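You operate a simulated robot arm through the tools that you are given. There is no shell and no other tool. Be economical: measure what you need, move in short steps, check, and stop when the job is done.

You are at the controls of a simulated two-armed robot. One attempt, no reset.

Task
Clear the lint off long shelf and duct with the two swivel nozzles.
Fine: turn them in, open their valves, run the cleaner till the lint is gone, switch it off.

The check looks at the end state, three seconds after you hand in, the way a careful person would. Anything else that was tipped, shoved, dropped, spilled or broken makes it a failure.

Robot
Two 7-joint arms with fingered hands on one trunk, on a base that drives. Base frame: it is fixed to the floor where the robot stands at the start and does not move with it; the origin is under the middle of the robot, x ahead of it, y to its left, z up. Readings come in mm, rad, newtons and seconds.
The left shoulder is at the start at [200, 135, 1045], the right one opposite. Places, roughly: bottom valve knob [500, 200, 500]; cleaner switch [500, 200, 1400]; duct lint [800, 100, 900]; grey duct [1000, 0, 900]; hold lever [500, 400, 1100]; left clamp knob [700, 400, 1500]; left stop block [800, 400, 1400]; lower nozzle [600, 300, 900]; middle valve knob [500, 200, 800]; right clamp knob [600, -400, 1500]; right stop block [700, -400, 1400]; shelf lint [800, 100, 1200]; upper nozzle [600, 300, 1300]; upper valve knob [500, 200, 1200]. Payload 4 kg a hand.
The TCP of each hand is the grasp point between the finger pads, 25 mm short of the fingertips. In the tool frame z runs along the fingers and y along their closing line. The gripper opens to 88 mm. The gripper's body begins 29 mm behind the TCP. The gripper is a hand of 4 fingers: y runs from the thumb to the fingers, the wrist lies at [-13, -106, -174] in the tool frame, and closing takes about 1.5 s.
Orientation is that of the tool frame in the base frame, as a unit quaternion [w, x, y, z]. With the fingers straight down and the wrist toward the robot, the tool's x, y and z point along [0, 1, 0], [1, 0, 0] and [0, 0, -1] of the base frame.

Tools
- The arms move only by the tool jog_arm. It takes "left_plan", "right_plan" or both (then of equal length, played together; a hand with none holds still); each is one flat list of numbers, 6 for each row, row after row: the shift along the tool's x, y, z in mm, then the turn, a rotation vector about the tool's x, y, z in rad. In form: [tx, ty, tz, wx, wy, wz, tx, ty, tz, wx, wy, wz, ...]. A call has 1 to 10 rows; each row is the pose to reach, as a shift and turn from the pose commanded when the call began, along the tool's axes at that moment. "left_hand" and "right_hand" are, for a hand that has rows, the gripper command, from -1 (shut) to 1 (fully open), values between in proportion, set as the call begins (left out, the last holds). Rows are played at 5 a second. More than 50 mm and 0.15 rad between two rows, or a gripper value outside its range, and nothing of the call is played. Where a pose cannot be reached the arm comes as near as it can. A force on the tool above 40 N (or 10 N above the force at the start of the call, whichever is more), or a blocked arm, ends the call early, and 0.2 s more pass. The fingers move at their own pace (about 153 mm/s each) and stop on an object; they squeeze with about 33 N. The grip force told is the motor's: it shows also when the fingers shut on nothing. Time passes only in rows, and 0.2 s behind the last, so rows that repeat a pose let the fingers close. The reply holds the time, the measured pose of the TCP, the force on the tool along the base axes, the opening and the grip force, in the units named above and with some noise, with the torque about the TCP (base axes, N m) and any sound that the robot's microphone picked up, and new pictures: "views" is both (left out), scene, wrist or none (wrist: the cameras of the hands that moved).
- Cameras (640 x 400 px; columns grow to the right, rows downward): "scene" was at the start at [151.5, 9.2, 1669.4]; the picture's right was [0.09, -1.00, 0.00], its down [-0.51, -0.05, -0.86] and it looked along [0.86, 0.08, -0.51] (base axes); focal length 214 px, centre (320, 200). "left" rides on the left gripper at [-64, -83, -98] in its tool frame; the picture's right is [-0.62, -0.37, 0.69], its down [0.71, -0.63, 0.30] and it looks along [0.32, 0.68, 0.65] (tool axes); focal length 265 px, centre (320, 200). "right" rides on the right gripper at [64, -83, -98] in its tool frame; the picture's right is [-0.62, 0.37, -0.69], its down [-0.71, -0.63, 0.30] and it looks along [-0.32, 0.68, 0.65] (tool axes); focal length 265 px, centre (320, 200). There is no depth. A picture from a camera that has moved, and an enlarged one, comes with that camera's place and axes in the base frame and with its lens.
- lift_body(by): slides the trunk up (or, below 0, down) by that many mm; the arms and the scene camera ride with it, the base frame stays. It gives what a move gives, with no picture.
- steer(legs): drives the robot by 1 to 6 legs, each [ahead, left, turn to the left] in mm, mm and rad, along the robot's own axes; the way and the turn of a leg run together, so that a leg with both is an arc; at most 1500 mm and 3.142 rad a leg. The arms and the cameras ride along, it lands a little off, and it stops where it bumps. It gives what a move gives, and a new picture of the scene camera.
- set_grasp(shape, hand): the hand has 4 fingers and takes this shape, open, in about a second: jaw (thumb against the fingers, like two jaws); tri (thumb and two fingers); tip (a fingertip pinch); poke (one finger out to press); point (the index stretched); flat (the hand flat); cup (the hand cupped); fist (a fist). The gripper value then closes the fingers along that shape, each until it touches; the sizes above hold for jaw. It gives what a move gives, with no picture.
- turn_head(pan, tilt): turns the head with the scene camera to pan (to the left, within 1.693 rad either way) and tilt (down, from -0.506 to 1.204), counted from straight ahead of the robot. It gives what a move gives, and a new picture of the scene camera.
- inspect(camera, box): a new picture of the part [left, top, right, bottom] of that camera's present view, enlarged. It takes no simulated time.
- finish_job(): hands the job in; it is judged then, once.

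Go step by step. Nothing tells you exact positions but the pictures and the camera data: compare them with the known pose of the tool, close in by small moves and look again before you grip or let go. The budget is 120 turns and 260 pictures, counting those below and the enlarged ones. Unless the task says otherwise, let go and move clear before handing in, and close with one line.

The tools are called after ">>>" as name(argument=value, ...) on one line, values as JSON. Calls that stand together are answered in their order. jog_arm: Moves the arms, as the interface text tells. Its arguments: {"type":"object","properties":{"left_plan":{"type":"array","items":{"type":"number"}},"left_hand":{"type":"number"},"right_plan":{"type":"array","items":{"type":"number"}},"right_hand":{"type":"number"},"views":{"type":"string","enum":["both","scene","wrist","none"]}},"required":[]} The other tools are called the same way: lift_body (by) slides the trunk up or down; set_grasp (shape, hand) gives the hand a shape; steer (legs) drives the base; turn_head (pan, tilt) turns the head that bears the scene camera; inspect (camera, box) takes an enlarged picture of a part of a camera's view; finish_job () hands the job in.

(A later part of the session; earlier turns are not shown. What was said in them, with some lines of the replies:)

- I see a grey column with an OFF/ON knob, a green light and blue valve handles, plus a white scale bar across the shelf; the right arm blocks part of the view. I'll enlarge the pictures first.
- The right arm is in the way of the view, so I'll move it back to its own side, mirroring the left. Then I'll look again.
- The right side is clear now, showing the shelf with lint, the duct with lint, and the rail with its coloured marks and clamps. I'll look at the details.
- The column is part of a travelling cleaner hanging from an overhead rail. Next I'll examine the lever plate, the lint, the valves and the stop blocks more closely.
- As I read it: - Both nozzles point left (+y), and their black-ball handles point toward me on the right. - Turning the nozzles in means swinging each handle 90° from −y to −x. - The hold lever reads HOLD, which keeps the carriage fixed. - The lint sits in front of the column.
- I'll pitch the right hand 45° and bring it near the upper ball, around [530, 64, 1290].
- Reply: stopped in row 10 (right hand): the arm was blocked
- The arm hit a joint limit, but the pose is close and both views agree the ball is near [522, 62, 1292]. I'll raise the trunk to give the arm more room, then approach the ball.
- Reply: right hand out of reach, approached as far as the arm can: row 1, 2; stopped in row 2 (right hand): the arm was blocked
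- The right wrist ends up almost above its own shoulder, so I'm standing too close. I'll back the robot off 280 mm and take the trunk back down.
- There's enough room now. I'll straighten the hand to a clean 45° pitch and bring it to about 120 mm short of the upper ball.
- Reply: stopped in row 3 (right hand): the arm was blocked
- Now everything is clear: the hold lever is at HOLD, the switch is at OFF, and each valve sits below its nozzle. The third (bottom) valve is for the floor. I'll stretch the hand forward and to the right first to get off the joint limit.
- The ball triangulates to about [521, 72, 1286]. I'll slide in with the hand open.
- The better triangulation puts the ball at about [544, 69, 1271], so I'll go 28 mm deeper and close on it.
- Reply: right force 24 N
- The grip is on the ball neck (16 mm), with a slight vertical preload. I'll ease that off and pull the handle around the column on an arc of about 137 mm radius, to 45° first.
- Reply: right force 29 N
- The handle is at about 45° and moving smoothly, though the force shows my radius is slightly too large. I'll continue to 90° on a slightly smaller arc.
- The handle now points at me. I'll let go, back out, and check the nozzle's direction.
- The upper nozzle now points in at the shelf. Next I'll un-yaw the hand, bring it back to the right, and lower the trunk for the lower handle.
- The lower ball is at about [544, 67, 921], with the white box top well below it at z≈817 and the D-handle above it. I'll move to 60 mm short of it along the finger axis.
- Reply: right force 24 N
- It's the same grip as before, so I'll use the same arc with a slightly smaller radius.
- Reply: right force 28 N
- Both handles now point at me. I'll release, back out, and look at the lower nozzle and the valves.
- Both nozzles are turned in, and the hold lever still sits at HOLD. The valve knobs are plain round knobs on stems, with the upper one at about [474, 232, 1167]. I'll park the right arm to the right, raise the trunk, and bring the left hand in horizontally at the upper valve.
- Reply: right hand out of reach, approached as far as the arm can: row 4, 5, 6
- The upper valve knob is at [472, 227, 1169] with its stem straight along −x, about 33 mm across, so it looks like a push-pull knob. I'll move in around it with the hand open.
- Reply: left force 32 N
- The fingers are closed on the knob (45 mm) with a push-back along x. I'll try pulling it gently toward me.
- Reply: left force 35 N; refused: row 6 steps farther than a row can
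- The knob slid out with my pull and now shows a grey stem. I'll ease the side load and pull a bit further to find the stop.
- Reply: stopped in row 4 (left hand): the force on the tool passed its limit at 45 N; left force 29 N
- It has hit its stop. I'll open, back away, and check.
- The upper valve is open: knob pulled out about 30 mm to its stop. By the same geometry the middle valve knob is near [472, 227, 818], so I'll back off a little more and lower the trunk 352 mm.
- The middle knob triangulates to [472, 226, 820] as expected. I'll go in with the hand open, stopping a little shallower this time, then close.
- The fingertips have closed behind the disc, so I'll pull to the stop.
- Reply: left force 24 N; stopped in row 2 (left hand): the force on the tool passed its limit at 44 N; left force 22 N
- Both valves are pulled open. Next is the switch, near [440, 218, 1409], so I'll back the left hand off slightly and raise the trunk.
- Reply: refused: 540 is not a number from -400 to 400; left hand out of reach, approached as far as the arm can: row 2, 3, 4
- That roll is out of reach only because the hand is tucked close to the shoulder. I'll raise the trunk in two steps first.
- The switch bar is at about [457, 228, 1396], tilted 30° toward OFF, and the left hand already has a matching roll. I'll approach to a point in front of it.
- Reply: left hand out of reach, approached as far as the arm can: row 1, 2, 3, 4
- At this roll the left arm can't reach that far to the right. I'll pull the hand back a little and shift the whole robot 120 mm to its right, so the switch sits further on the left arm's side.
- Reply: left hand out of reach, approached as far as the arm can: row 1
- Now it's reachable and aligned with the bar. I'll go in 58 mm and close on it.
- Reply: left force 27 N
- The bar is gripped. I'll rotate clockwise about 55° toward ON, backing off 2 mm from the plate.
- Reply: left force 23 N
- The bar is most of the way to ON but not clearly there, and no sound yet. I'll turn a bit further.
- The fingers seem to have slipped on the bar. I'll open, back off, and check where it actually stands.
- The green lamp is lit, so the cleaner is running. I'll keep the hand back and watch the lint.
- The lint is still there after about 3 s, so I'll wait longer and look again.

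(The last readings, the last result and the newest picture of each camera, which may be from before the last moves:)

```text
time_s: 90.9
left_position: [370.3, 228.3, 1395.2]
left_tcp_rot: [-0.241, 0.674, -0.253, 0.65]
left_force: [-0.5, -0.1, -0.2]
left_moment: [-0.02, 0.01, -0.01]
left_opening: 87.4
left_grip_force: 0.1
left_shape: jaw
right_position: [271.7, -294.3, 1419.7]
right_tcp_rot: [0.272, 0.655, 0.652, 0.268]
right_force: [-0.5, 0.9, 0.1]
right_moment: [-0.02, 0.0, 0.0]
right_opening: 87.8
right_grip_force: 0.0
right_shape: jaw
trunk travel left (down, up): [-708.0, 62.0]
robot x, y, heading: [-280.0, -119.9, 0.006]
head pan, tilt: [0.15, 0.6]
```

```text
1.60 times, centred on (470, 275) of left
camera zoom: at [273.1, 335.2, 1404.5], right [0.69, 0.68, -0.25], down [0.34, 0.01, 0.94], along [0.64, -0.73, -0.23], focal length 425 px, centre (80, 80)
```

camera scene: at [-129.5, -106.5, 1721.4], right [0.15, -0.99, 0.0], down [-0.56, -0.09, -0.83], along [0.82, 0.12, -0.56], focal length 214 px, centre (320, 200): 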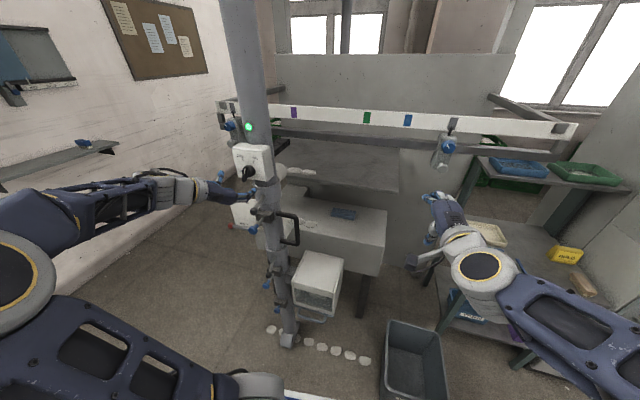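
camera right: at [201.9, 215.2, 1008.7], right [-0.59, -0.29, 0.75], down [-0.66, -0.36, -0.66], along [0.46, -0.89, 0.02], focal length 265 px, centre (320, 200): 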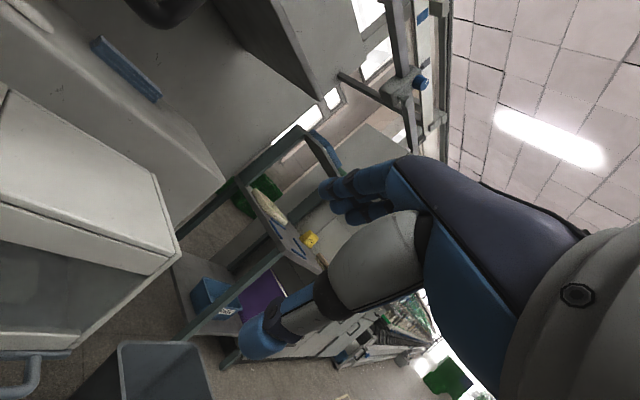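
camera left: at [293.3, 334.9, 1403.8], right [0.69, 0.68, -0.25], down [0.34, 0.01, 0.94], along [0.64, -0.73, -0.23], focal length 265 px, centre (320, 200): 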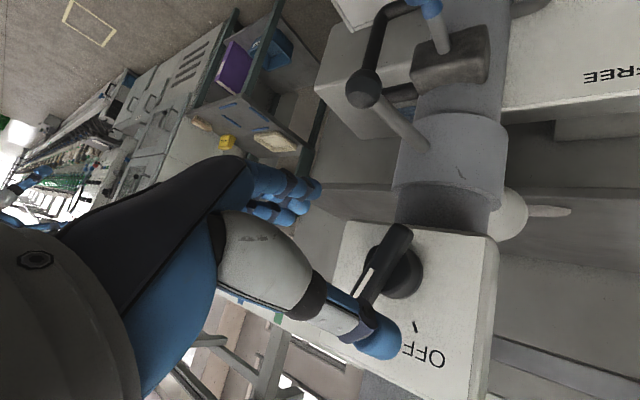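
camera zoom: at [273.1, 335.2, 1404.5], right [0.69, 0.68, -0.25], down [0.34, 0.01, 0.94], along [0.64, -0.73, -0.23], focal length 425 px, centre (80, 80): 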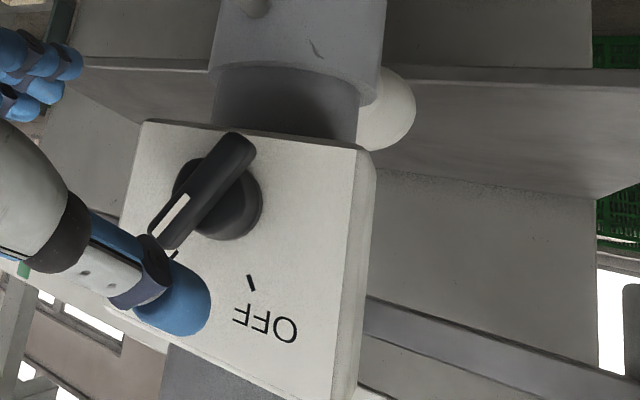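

It works: a tuft is disappearing from each surface at a time. I'll keep waiting.

>>> jog_arm(left_plan=[0, 0, 0, 0, 0, 0, 0, 0, 0, 0, 0, 0, 0, 0, 0, 0, 0, 0, 0, 0, 0, 0, 0, 0, 0, 0, 0, 0, 0, 0, 0, 0, 0, 0, 0, 0, 0, 0, 0, 0, 0, 0, 0, 0, 0, 0, 0, 0, 0, 0, 0, 0, 0, 0, 0, 0, 0, 0, 0, 0], views="none")

>>> jog_arm(left_plan=[0, 0, 0, 0, 0, 0, 0, 0, 0, 0, 0, 0, 0, 0, 0, 0, 0, 0, 0, 0, 0, 0, 0, 0, 0, 0, 0, 0, 0, 0, 0, 0, 0, 0, 0, 0, 0, 0, 0, 0, 0, 0, 0, 0, 0, 0, 0, 0, 0, 0, 0, 0, 0, 0, 0, 0, 0, 0, 0, 0], views="none")

>>> jog_arm(left_plan=[0, 0, 0, 0, 0, 0, 0, 0, 0, 0, 0, 0, 0, 0, 0, 0, 0, 0, 0, 0, 0, 0, 0, 0, 0, 0, 0, 0, 0, 0, 0, 0, 0, 0, 0, 0, 0, 0, 0, 0, 0, 0, 0, 0, 0, 0, 0, 0, 0, 0, 0, 0, 0, 0, 0, 0, 0, 0, 0, 0], views="none")

>>> inspect(camera="scene", box=[200, 120, 360, 260])

```text
time_s: 93.1
left_position: [371.2, 229.7, 1395.4]
left_tcp_rot: [-0.241, 0.674, -0.253, 0.651]
left_force: [0.2, -0.6, 0.4]
left_moment: [0.02, 0.04, 0.03]
left_opening: 87.7
left_grip_force: 0.0
left_shape: jaw
right_position: [271.2, -292.9, 1420.6]
right_tcp_rot: [0.271, 0.655, 0.652, 0.268]
right_force: [-0.2, 0.3, 0.2]
right_moment: [-0.01, 0.03, -0.01]
right_opening: 87.5
right_grip_force: 0.1
right_shape: jaw
trunk travel left (down, up): [-708.0, 62.0]
robot x, y, heading: [-282.1, -124.7, 0.005]
head pan, tilt: [0.15, 0.6]
```

```text
time_s: 95.3
left_position: [370.3, 229.2, 1395.0]
left_tcp_rot: [-0.241, 0.674, -0.253, 0.65]
left_force: [0.2, -0.8, -0.5]
left_moment: [0.02, -0.01, 0.0]
left_opening: 88.0
left_grip_force: 0.1
left_shape: jaw
right_position: [270.0, -294.1, 1419.6]
right_tcp_rot: [0.272, 0.656, 0.651, 0.268]
right_force: [-0.1, 0.2, 0.4]
right_moment: [-0.02, -0.01, -0.02]
right_opening: 87.6
right_grip_force: 0.0
right_shape: jaw
trunk travel left (down, up): [-708.0, 62.0]
robot x, y, heading: [-277.4, -119.7, 0.004]
head pan, tilt: [0.15, 0.6]
```

```text
time_s: 97.5
left_position: [371.7, 229.4, 1395.9]
left_tcp_rot: [-0.241, 0.674, -0.254, 0.651]
left_force: [0.5, 0.2, 0.4]
left_moment: [0.0, -0.03, -0.03]
left_opening: 87.6
left_grip_force: 0.0
left_shape: jaw
right_position: [271.0, -293.8, 1419.8]
right_tcp_rot: [0.271, 0.655, 0.652, 0.269]
right_force: [0.1, 0.9, 0.8]
right_moment: [0.0, -0.05, -0.01]
right_opening: 87.8
right_grip_force: 0.1
right_shape: jaw
trunk travel left (down, up): [-708.0, 62.0]
robot x, y, heading: [-277.9, -123.1, 0.004]
head pan, tilt: [0.15, 0.6]
```

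```text
2.86 times, centred on (280, 190) of scene
camera zoom: at [-129.5, -106.5, 1721.4], right [0.15, -0.99, 0.0], down [-0.56, -0.09, -0.83], along [0.82, 0.12, -0.56], focal length 613 px, centre (434, 229)
```

zoom: 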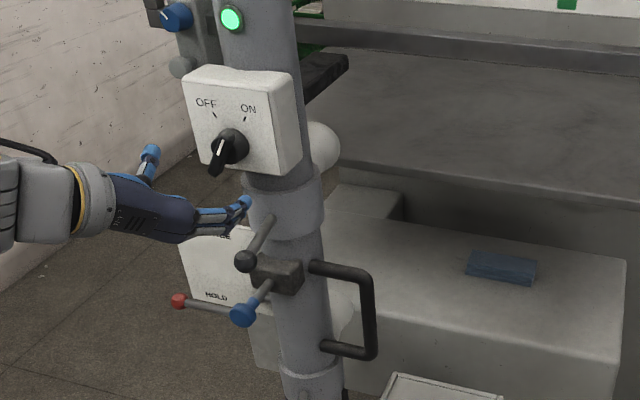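

The visible lint is gone, but the nozzle may hide a tuft on the left. I'll shift the left hand left while waiting, so its camera can see behind the nozzles.

>>> jog_arm(left_plan=[-20, -23, 0, 0, 0, 0, -40, -46, 0, 0, 0, 0, -60, -69, 0, 0, 0, 0, -80, -92, 0, 0, 0, 0, -100, -115, 0, 0, 0, 0, -100, -115, 0, 0, 0, 0, -100, -115, 0, 0, 0, 0, -100, -115, 0, 0, 0, 0, -100, -115, 0, 0, 0, 0, -100, -115, 0, 0, 0, 0], views="both")

>>> inspect(camera="left", box=[400, 0, 640, 200])

```text
time_s: 99.7
left_position: [371.1, 380.0, 1394.6]
left_tcp_rot: [-0.241, 0.674, -0.254, 0.651]
left_force: [0.5, 0.8, -0.4]
left_moment: [-0.01, -0.01, 0.02]
left_opening: 87.9
left_grip_force: 0.0
left_shape: jaw
right_position: [271.6, -294.6, 1420.4]
right_tcp_rot: [0.272, 0.656, 0.651, 0.269]
right_force: [-0.4, -0.4, -0.4]
right_moment: [0.0, 0.03, -0.05]
right_opening: 87.3
right_grip_force: 0.0
right_shape: jaw
trunk travel left (down, up): [-708.0, 62.0]
robot x, y, heading: [-276.9, -120.7, 0.005]
head pan, tilt: [0.15, 0.6]
camera scene: at [-129.5, -106.5, 1721.4], right [0.15, -0.99, 0.0], down [-0.56, -0.09, -0.83], along [0.82, 0.12, -0.56], focal length 214 px, centre (320, 200)
camera left: at [273.9, 486.6, 1404.5], right [0.69, 0.68, -0.25], down [0.34, 0.01, 0.94], along [0.64, -0.73, -0.23], focal length 265 px, centre (320, 200)
```

scene: 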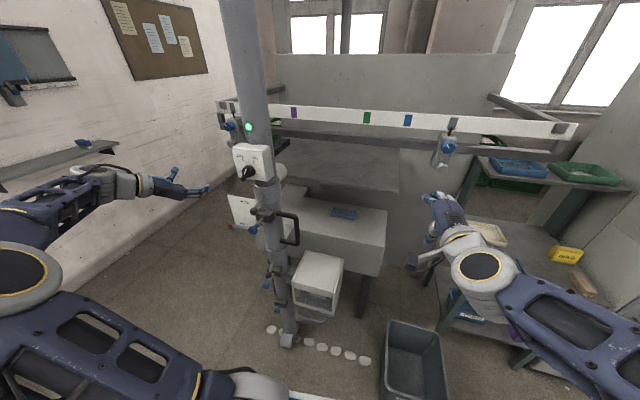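
left: 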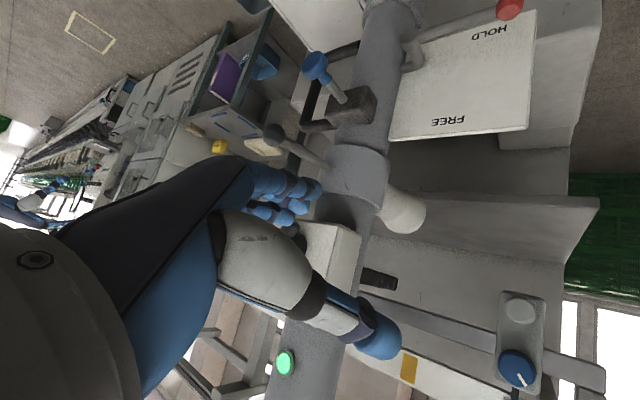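

```text
2.00 times, centred on (520, 100) of left
camera zoom: at [273.9, 486.6, 1404.5], right [0.69, 0.68, -0.25], down [0.34, 0.01, 0.94], along [0.64, -0.73, -0.23], focal length 531 px, centre (-80, 400)
```

zoom: 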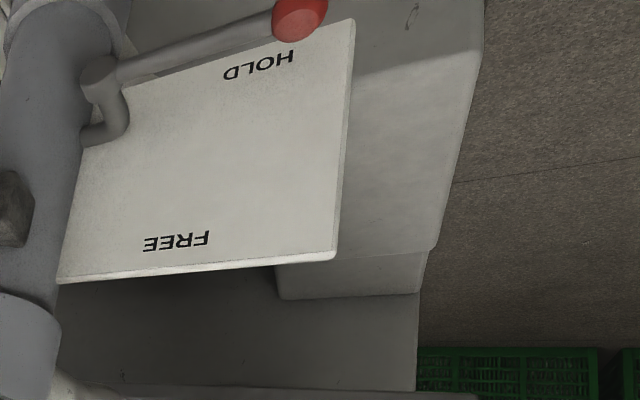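

>>> inspect(camera="scene", box=[260, 150, 340, 230])

>>> inspect(camera="left", box=[340, 140, 600, 310])

```text
5.00 times, centred on (300, 190) of scene
camera zoom: at [-129.5, -106.5, 1721.4], right [0.15, -0.99, 0.0], down [-0.56, -0.09, -0.83], along [0.82, 0.12, -0.56], focal length 1072 px, centre (420, 250)
```

zoom: 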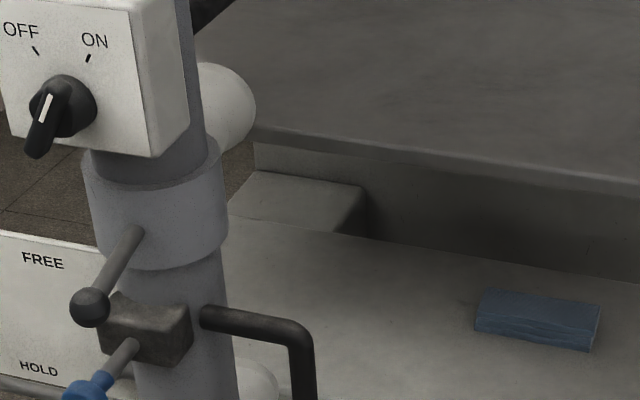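

```text
2.35 times, centred on (470, 225) of left
camera zoom: at [273.9, 486.6, 1404.5], right [0.69, 0.68, -0.25], down [0.34, 0.01, 0.94], along [0.64, -0.73, -0.23], focal length 624 px, centre (-33, 141)
```

zoom: 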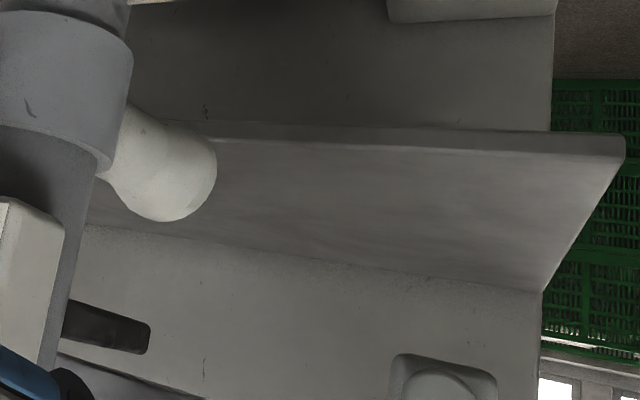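

The shelf and the duct are clean. I'll bring the hand back in front of the switch, grip the bar and turn it back to OFF.

>>> jog_arm(left_plan=[20, 23, 0, 0, 0, -0.05, 40, 46, 0, 0, 0, -0.1, 60, 69, 0, 0, 0, -0.15, 80, 92, 10, 0, 0, -0.15, 100, 115, 25, 0, 0, -0.15], views="wrist")

```text
time_s: 100.9
left_position: [395.9, 228.7, 1395.0]
left_tcp_rot: [-0.192, 0.692, -0.201, 0.667]
left_force: [-0.4, 0.0, -0.3]
left_moment: [0.01, -0.01, -0.02]
left_opening: 87.7
left_grip_force: 0.0
left_shape: jaw
right_position: [270.5, -293.8, 1421.1]
right_tcp_rot: [0.272, 0.655, 0.651, 0.268]
right_force: [0.1, 0.2, -0.5]
right_moment: [-0.02, 0.0, 0.0]
right_opening: 87.4
right_grip_force: 0.1
right_shape: jaw
trunk travel left (down, up): [-708.0, 62.0]
robot x, y, heading: [-280.1, -120.5, -0.0]
head pan, tilt: [0.15, 0.6]
camera left: at [297.7, 333.3, 1388.5], right [0.68, 0.64, -0.35], down [0.34, 0.15, 0.93], along [0.65, -0.75, -0.12], focal length 265 px, centre (320, 200)
```

left: 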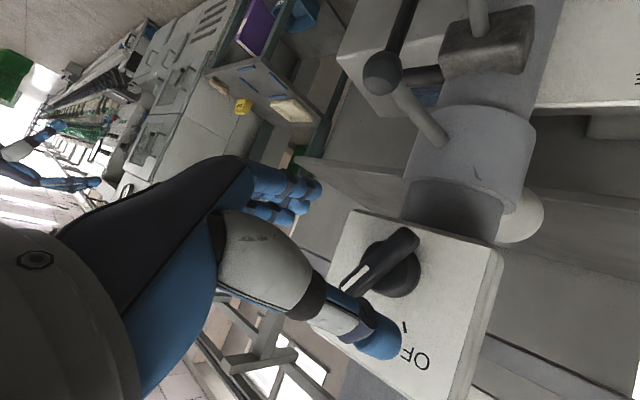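

>>> jog_arm(left_plan=[0, 0, 20, 0, 0, 0, 0, 0, 40, 0, 0, 0, 0, 0, 57, 0, 0, 0], views="none")

>>> jog_arm(left_plan=[0, 0, 0, 0, 0, 0, 0, 0, 0, 0, 0, 0, 0, 0, 0, 0, 0, 0, 0, 0, 0, 0, 0, 0, 0, 0, 0, 0, 0, 0, 0, 0, 0, 0, 0, 0, 0, 0, 0, 0, 0, 0, 0, 0, 0, 0, 0, 0], left_hand=-1, views="wrist")

>>> jog_arm(left_plan=[0, 0, 0, 0, 0, -0.13, 0, 0, 0, 0, 0, -0.26, 0, 0, 0, 0, 0, -0.39, 0, 0, 0, 0, 0, -0.52, 0, 0, 0, 0, 0, -0.65, 0, 0, 0, 0, 0, -0.78, 0, 0, 0, 0, 0, -0.91, 0, 0, 0, 0, 0, -1.04, 0, 0, 0, 0, 0, -1.14], views="both")

>>> inspect(camera="scene", box=[200, 120, 360, 220])

```text
time_s: 101.7
left_position: [451.9, 228.9, 1392.7]
left_tcp_rot: [-0.192, 0.691, -0.201, 0.667]
left_force: [-4.0, -0.1, 0.5]
left_moment: [-0.01, 0.04, -0.17]
left_opening: 87.7
left_grip_force: 0.0
left_shape: jaw
right_position: [271.1, -293.4, 1420.3]
right_tcp_rot: [0.272, 0.656, 0.651, 0.269]
right_force: [-1.0, 0.7, 0.2]
right_moment: [-0.02, 0.02, 0.01]
right_opening: 87.9
right_grip_force: 0.0
right_shape: jaw
trunk travel left (down, up): [-708.0, 62.0]
robot x, y, heading: [-279.6, -120.0, 0.005]
head pan, tilt: [0.15, 0.6]
```

```text
time_s: 103.5
left_position: [452.0, 230.1, 1392.4]
left_tcp_rot: [-0.192, 0.691, -0.201, 0.667]
left_force: [-13.8, 16.5, 2.9]
left_moment: [-0.09, 0.03, 0.25]
left_opening: 17.6
left_grip_force: 33.2
left_shape: jaw
right_position: [270.3, -294.2, 1420.8]
right_tcp_rot: [0.272, 0.655, 0.651, 0.269]
right_force: [0.8, 0.8, 0.5]
right_moment: [0.01, 0.01, -0.01]
right_opening: 87.7
right_grip_force: 0.1
right_shape: jaw
trunk travel left (down, up): [-708.0, 62.0]
robot x, y, heading: [-278.7, -121.9, 0.002]
head pan, tilt: [0.15, 0.6]
camera left: at [353.4, 335.4, 1386.2], right [0.68, 0.64, -0.35], down [0.34, 0.15, 0.93], along [0.65, -0.75, -0.12], focal length 265 px, centre (320, 200)
```

left: 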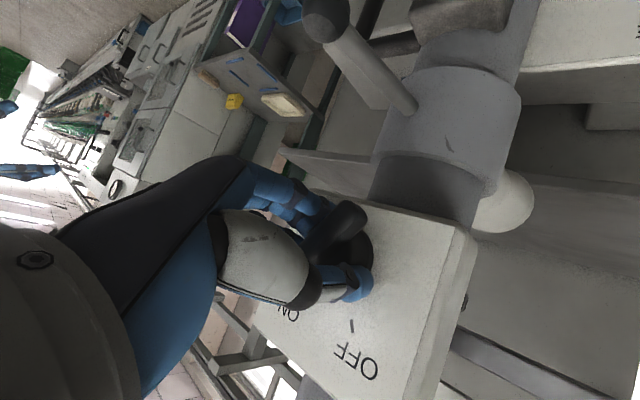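

```text
time_s: 105.5
left_position: [452.7, 229.1, 1391.7]
left_tcp_rot: [0.2, 0.691, 0.203, 0.664]
left_force: [-26.5, 1.3, -19.0]
left_moment: [0.03, 0.4, -0.45]
left_opening: 16.6
left_grip_force: 33.0
left_shape: jaw
right_position: [270.8, -292.7, 1421.9]
right_tcp_rot: [0.272, 0.656, 0.651, 0.269]
right_force: [0.0, -0.5, 0.1]
right_moment: [-0.01, 0.02, -0.02]
right_opening: 87.9
right_grip_force: 0.0
right_shape: jaw
trunk travel left (down, up): [-708.0, 62.0]
robot x, y, heading: [-277.5, -122.7, -0.001]
head pan, tilt: [0.15, 0.6]
camera scene: at [-130.5, -106.3, 1721.4], right [0.15, -0.99, 0.0], down [-0.56, -0.09, -0.83], along [0.82, 0.12, -0.56], focal length 214 px, centre (320, 200)
camera left: at [350.2, 263.9, 1296.2], right [0.66, -0.03, -0.75], down [0.32, 0.92, 0.24], along [0.68, -0.4, 0.62], focal length 265 px, centre (320, 200)
```

scene: 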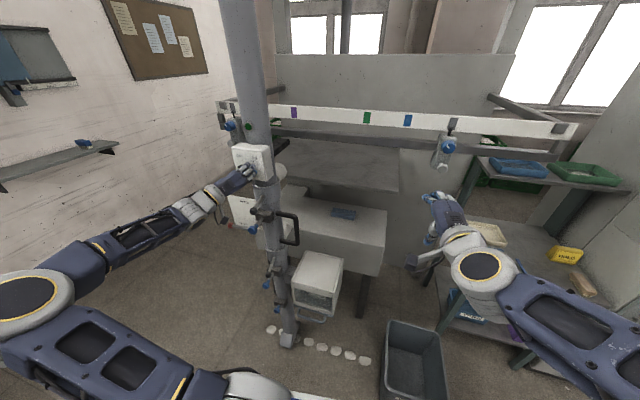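
left: 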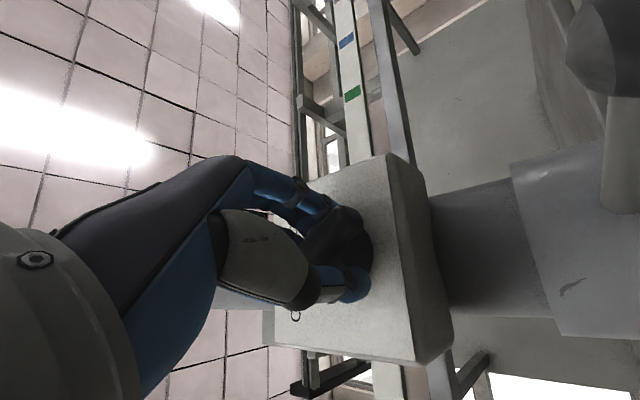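

```text
4.00 times, centred on (280, 170) of scene
camera zoom: at [-130.5, -106.3, 1721.4], right [0.15, -0.99, 0.0], down [-0.56, -0.09, -0.83], along [0.82, 0.12, -0.56], focal length 858 px, centre (480, 320)
```

zoom: 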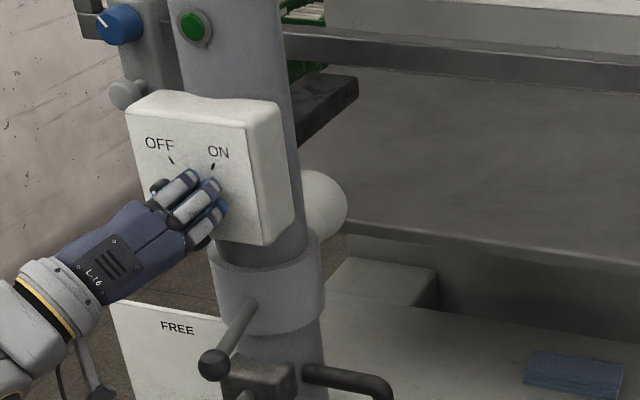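

The lamp is off. I'll release, back the hand clear, and verify.

>>> jog_arm(left_plan=[0, 0, 0, 0, 0, 0, 0, 0, 0, 0, 0, 0, 0, 0, 0, 0, 0, 0, 0, 0, -25, 0, 0, 0, 0, 0, -60, 0, 0, 0, 0, -30, -90, 0, 0, 0, 0, -70, -115, 0, 0, 0], left_hand=1, views="scene")

>>> inspect(camera="scene", box=[200, 110, 360, 250])

```text
time_s: 107.1
left_position: [336.9, 286.4, 1357.6]
left_tcp_rot: [0.198, 0.69, 0.203, 0.666]
left_force: [0.9, 0.4, -0.9]
left_moment: [0.01, -0.02, 0.03]
left_opening: 87.8
left_grip_force: 0.0
left_shape: jaw
right_position: [271.6, -293.8, 1420.4]
right_tcp_rot: [0.272, 0.655, 0.652, 0.269]
right_force: [-0.7, -0.7, -0.1]
right_moment: [0.0, 0.02, 0.02]
right_opening: 87.8
right_grip_force: 0.1
right_shape: jaw
trunk travel left (down, up): [-708.0, 62.0]
robot x, y, heading: [-281.7, -120.0, -0.001]
head pan, tilt: [0.15, 0.6]
camera scene: at [-129.3, -106.9, 1721.4], right [0.15, -0.99, 0.0], down [-0.56, -0.08, -0.82], along [0.82, 0.12, -0.57], focal length 214 px, centre (320, 200)
```

scene: 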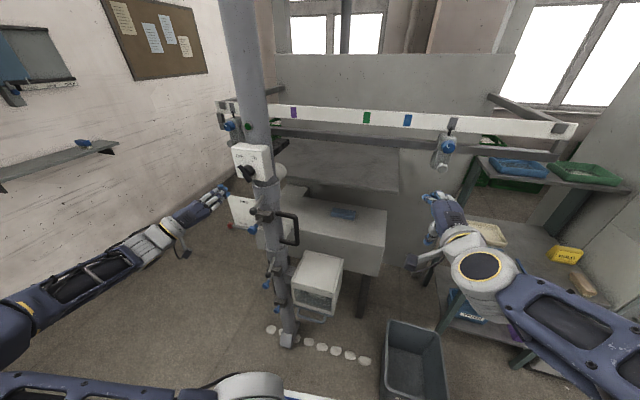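

```text
2.86 times, centred on (280, 180) of scene
camera zoom: at [-129.3, -106.9, 1721.4], right [0.15, -0.99, 0.0], down [-0.56, -0.08, -0.82], along [0.82, 0.12, -0.57], focal length 613 px, centre (434, 257)
```

zoom: 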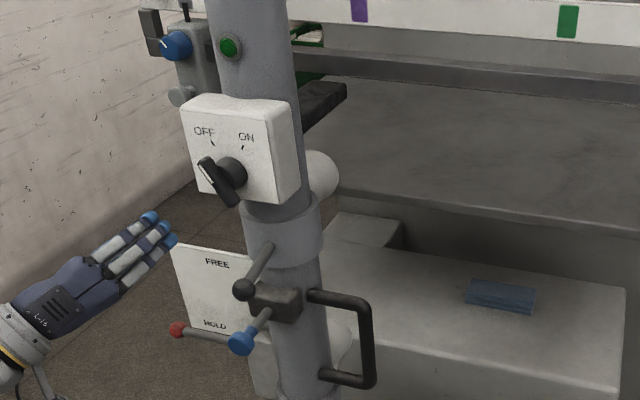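

The switch is at OFF, the lamp is out and the lever is at HOLD. As a last check I'll slide left and look past the column at the hidden left part of the duct and shelf.

>>> steer(legs=[[-150, 0, 0], [0, 500, 0]])

>>> turn_head(pan=-0.15, tilt=0.6)

>>> inspect(camera="scene", box=[220, 90, 420, 290])

```text
time_s: 111.0
left_position: [187.0, 788.8, 1357.0]
left_tcp_rot: [0.199, 0.691, 0.203, 0.665]
left_force: [0.0, -1.1, -1.0]
left_moment: [0.02, -0.02, -0.01]
left_opening: 87.8
left_grip_force: 0.1
left_shape: jaw
right_position: [120.0, 207.2, 1421.1]
right_tcp_rot: [0.273, 0.656, 0.651, 0.268]
right_force: [0.2, 0.0, 0.0]
right_moment: [-0.01, 0.03, 0.02]
right_opening: 87.4
right_grip_force: 0.1
right_shape: jaw
trunk travel left (down, up): [-708.0, 62.0]
robot x, y, heading: [-429.9, 382.1, -0.0]
head pan, tilt: [0.15, 0.6]
camera scene: at [-280.5, 395.5, 1721.4], right [0.15, -0.99, 0.0], down [-0.56, -0.08, -0.83], along [0.82, 0.12, -0.56], focal length 214 px, centre (320, 200)
```

scene: 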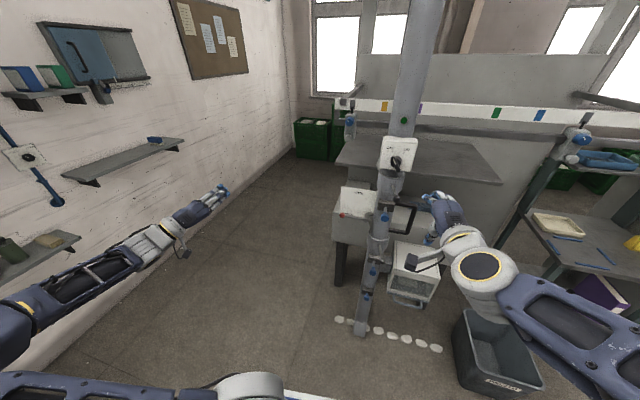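

```text
time_s: 111.8
left_position: [186.1, 789.3, 1359.0]
left_tcp_rot: [0.199, 0.691, 0.202, 0.665]
left_force: [-0.5, 0.1, 0.0]
left_moment: [0.0, 0.01, -0.03]
left_opening: 87.8
left_grip_force: 0.1
left_shape: jaw
right_position: [119.9, 208.3, 1421.1]
right_tcp_rot: [0.272, 0.656, 0.652, 0.268]
right_force: [-0.8, -0.2, -0.3]
right_moment: [-0.02, 0.0, 0.0]
right_opening: 87.9
right_grip_force: 0.0
right_shape: jaw
trunk travel left (down, up): [-708.0, 62.0]
robot x, y, heading: [-431.5, 379.7, 0.003]
head pan, tilt: [-0.15, 0.6]
camera scene: at [-280.5, 369.2, 1721.4], right [-0.15, -0.99, 0.0], down [-0.56, 0.08, -0.83], along [0.82, -0.12, -0.56], focal length 214 px, centre (320, 200)
```

scene: 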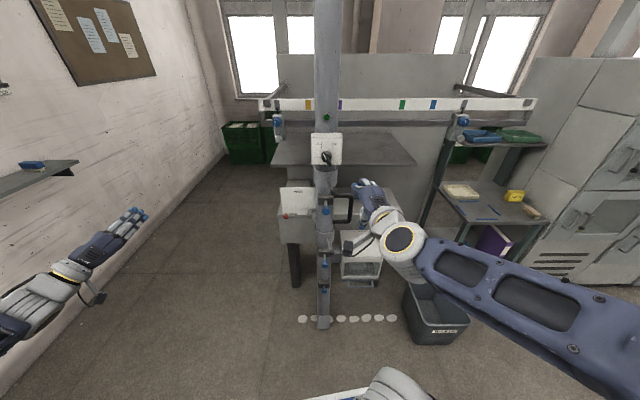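

```text
2.00 times, centred on (320, 190) of scene
camera zoom: at [-280.5, 369.2, 1721.4], right [-0.15, -0.99, 0.0], down [-0.56, 0.08, -0.83], along [0.82, -0.12, -0.56], focal length 429 px, centre (320, 220)
```

zoom: 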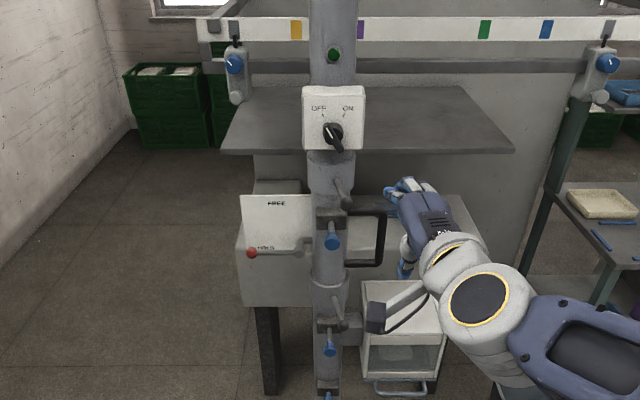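

From here the shelf is clear on both sides of the column. The duct is clear wherever it isn't hidden behind the lever plate, and the earlier view showed its lint gone too. The switch is at OFF and nothing else was disturbed, so I'm handing in.

>>> finish_job()

```text
The job is handed in.
```

I turned both nozzles in, pulled the upper and middle valves open, ran the cleaner until no lint was visible on the shelf or duct, and switched it off; a small part of the duct behind the hold-lever plate stayed out of view in the final check.
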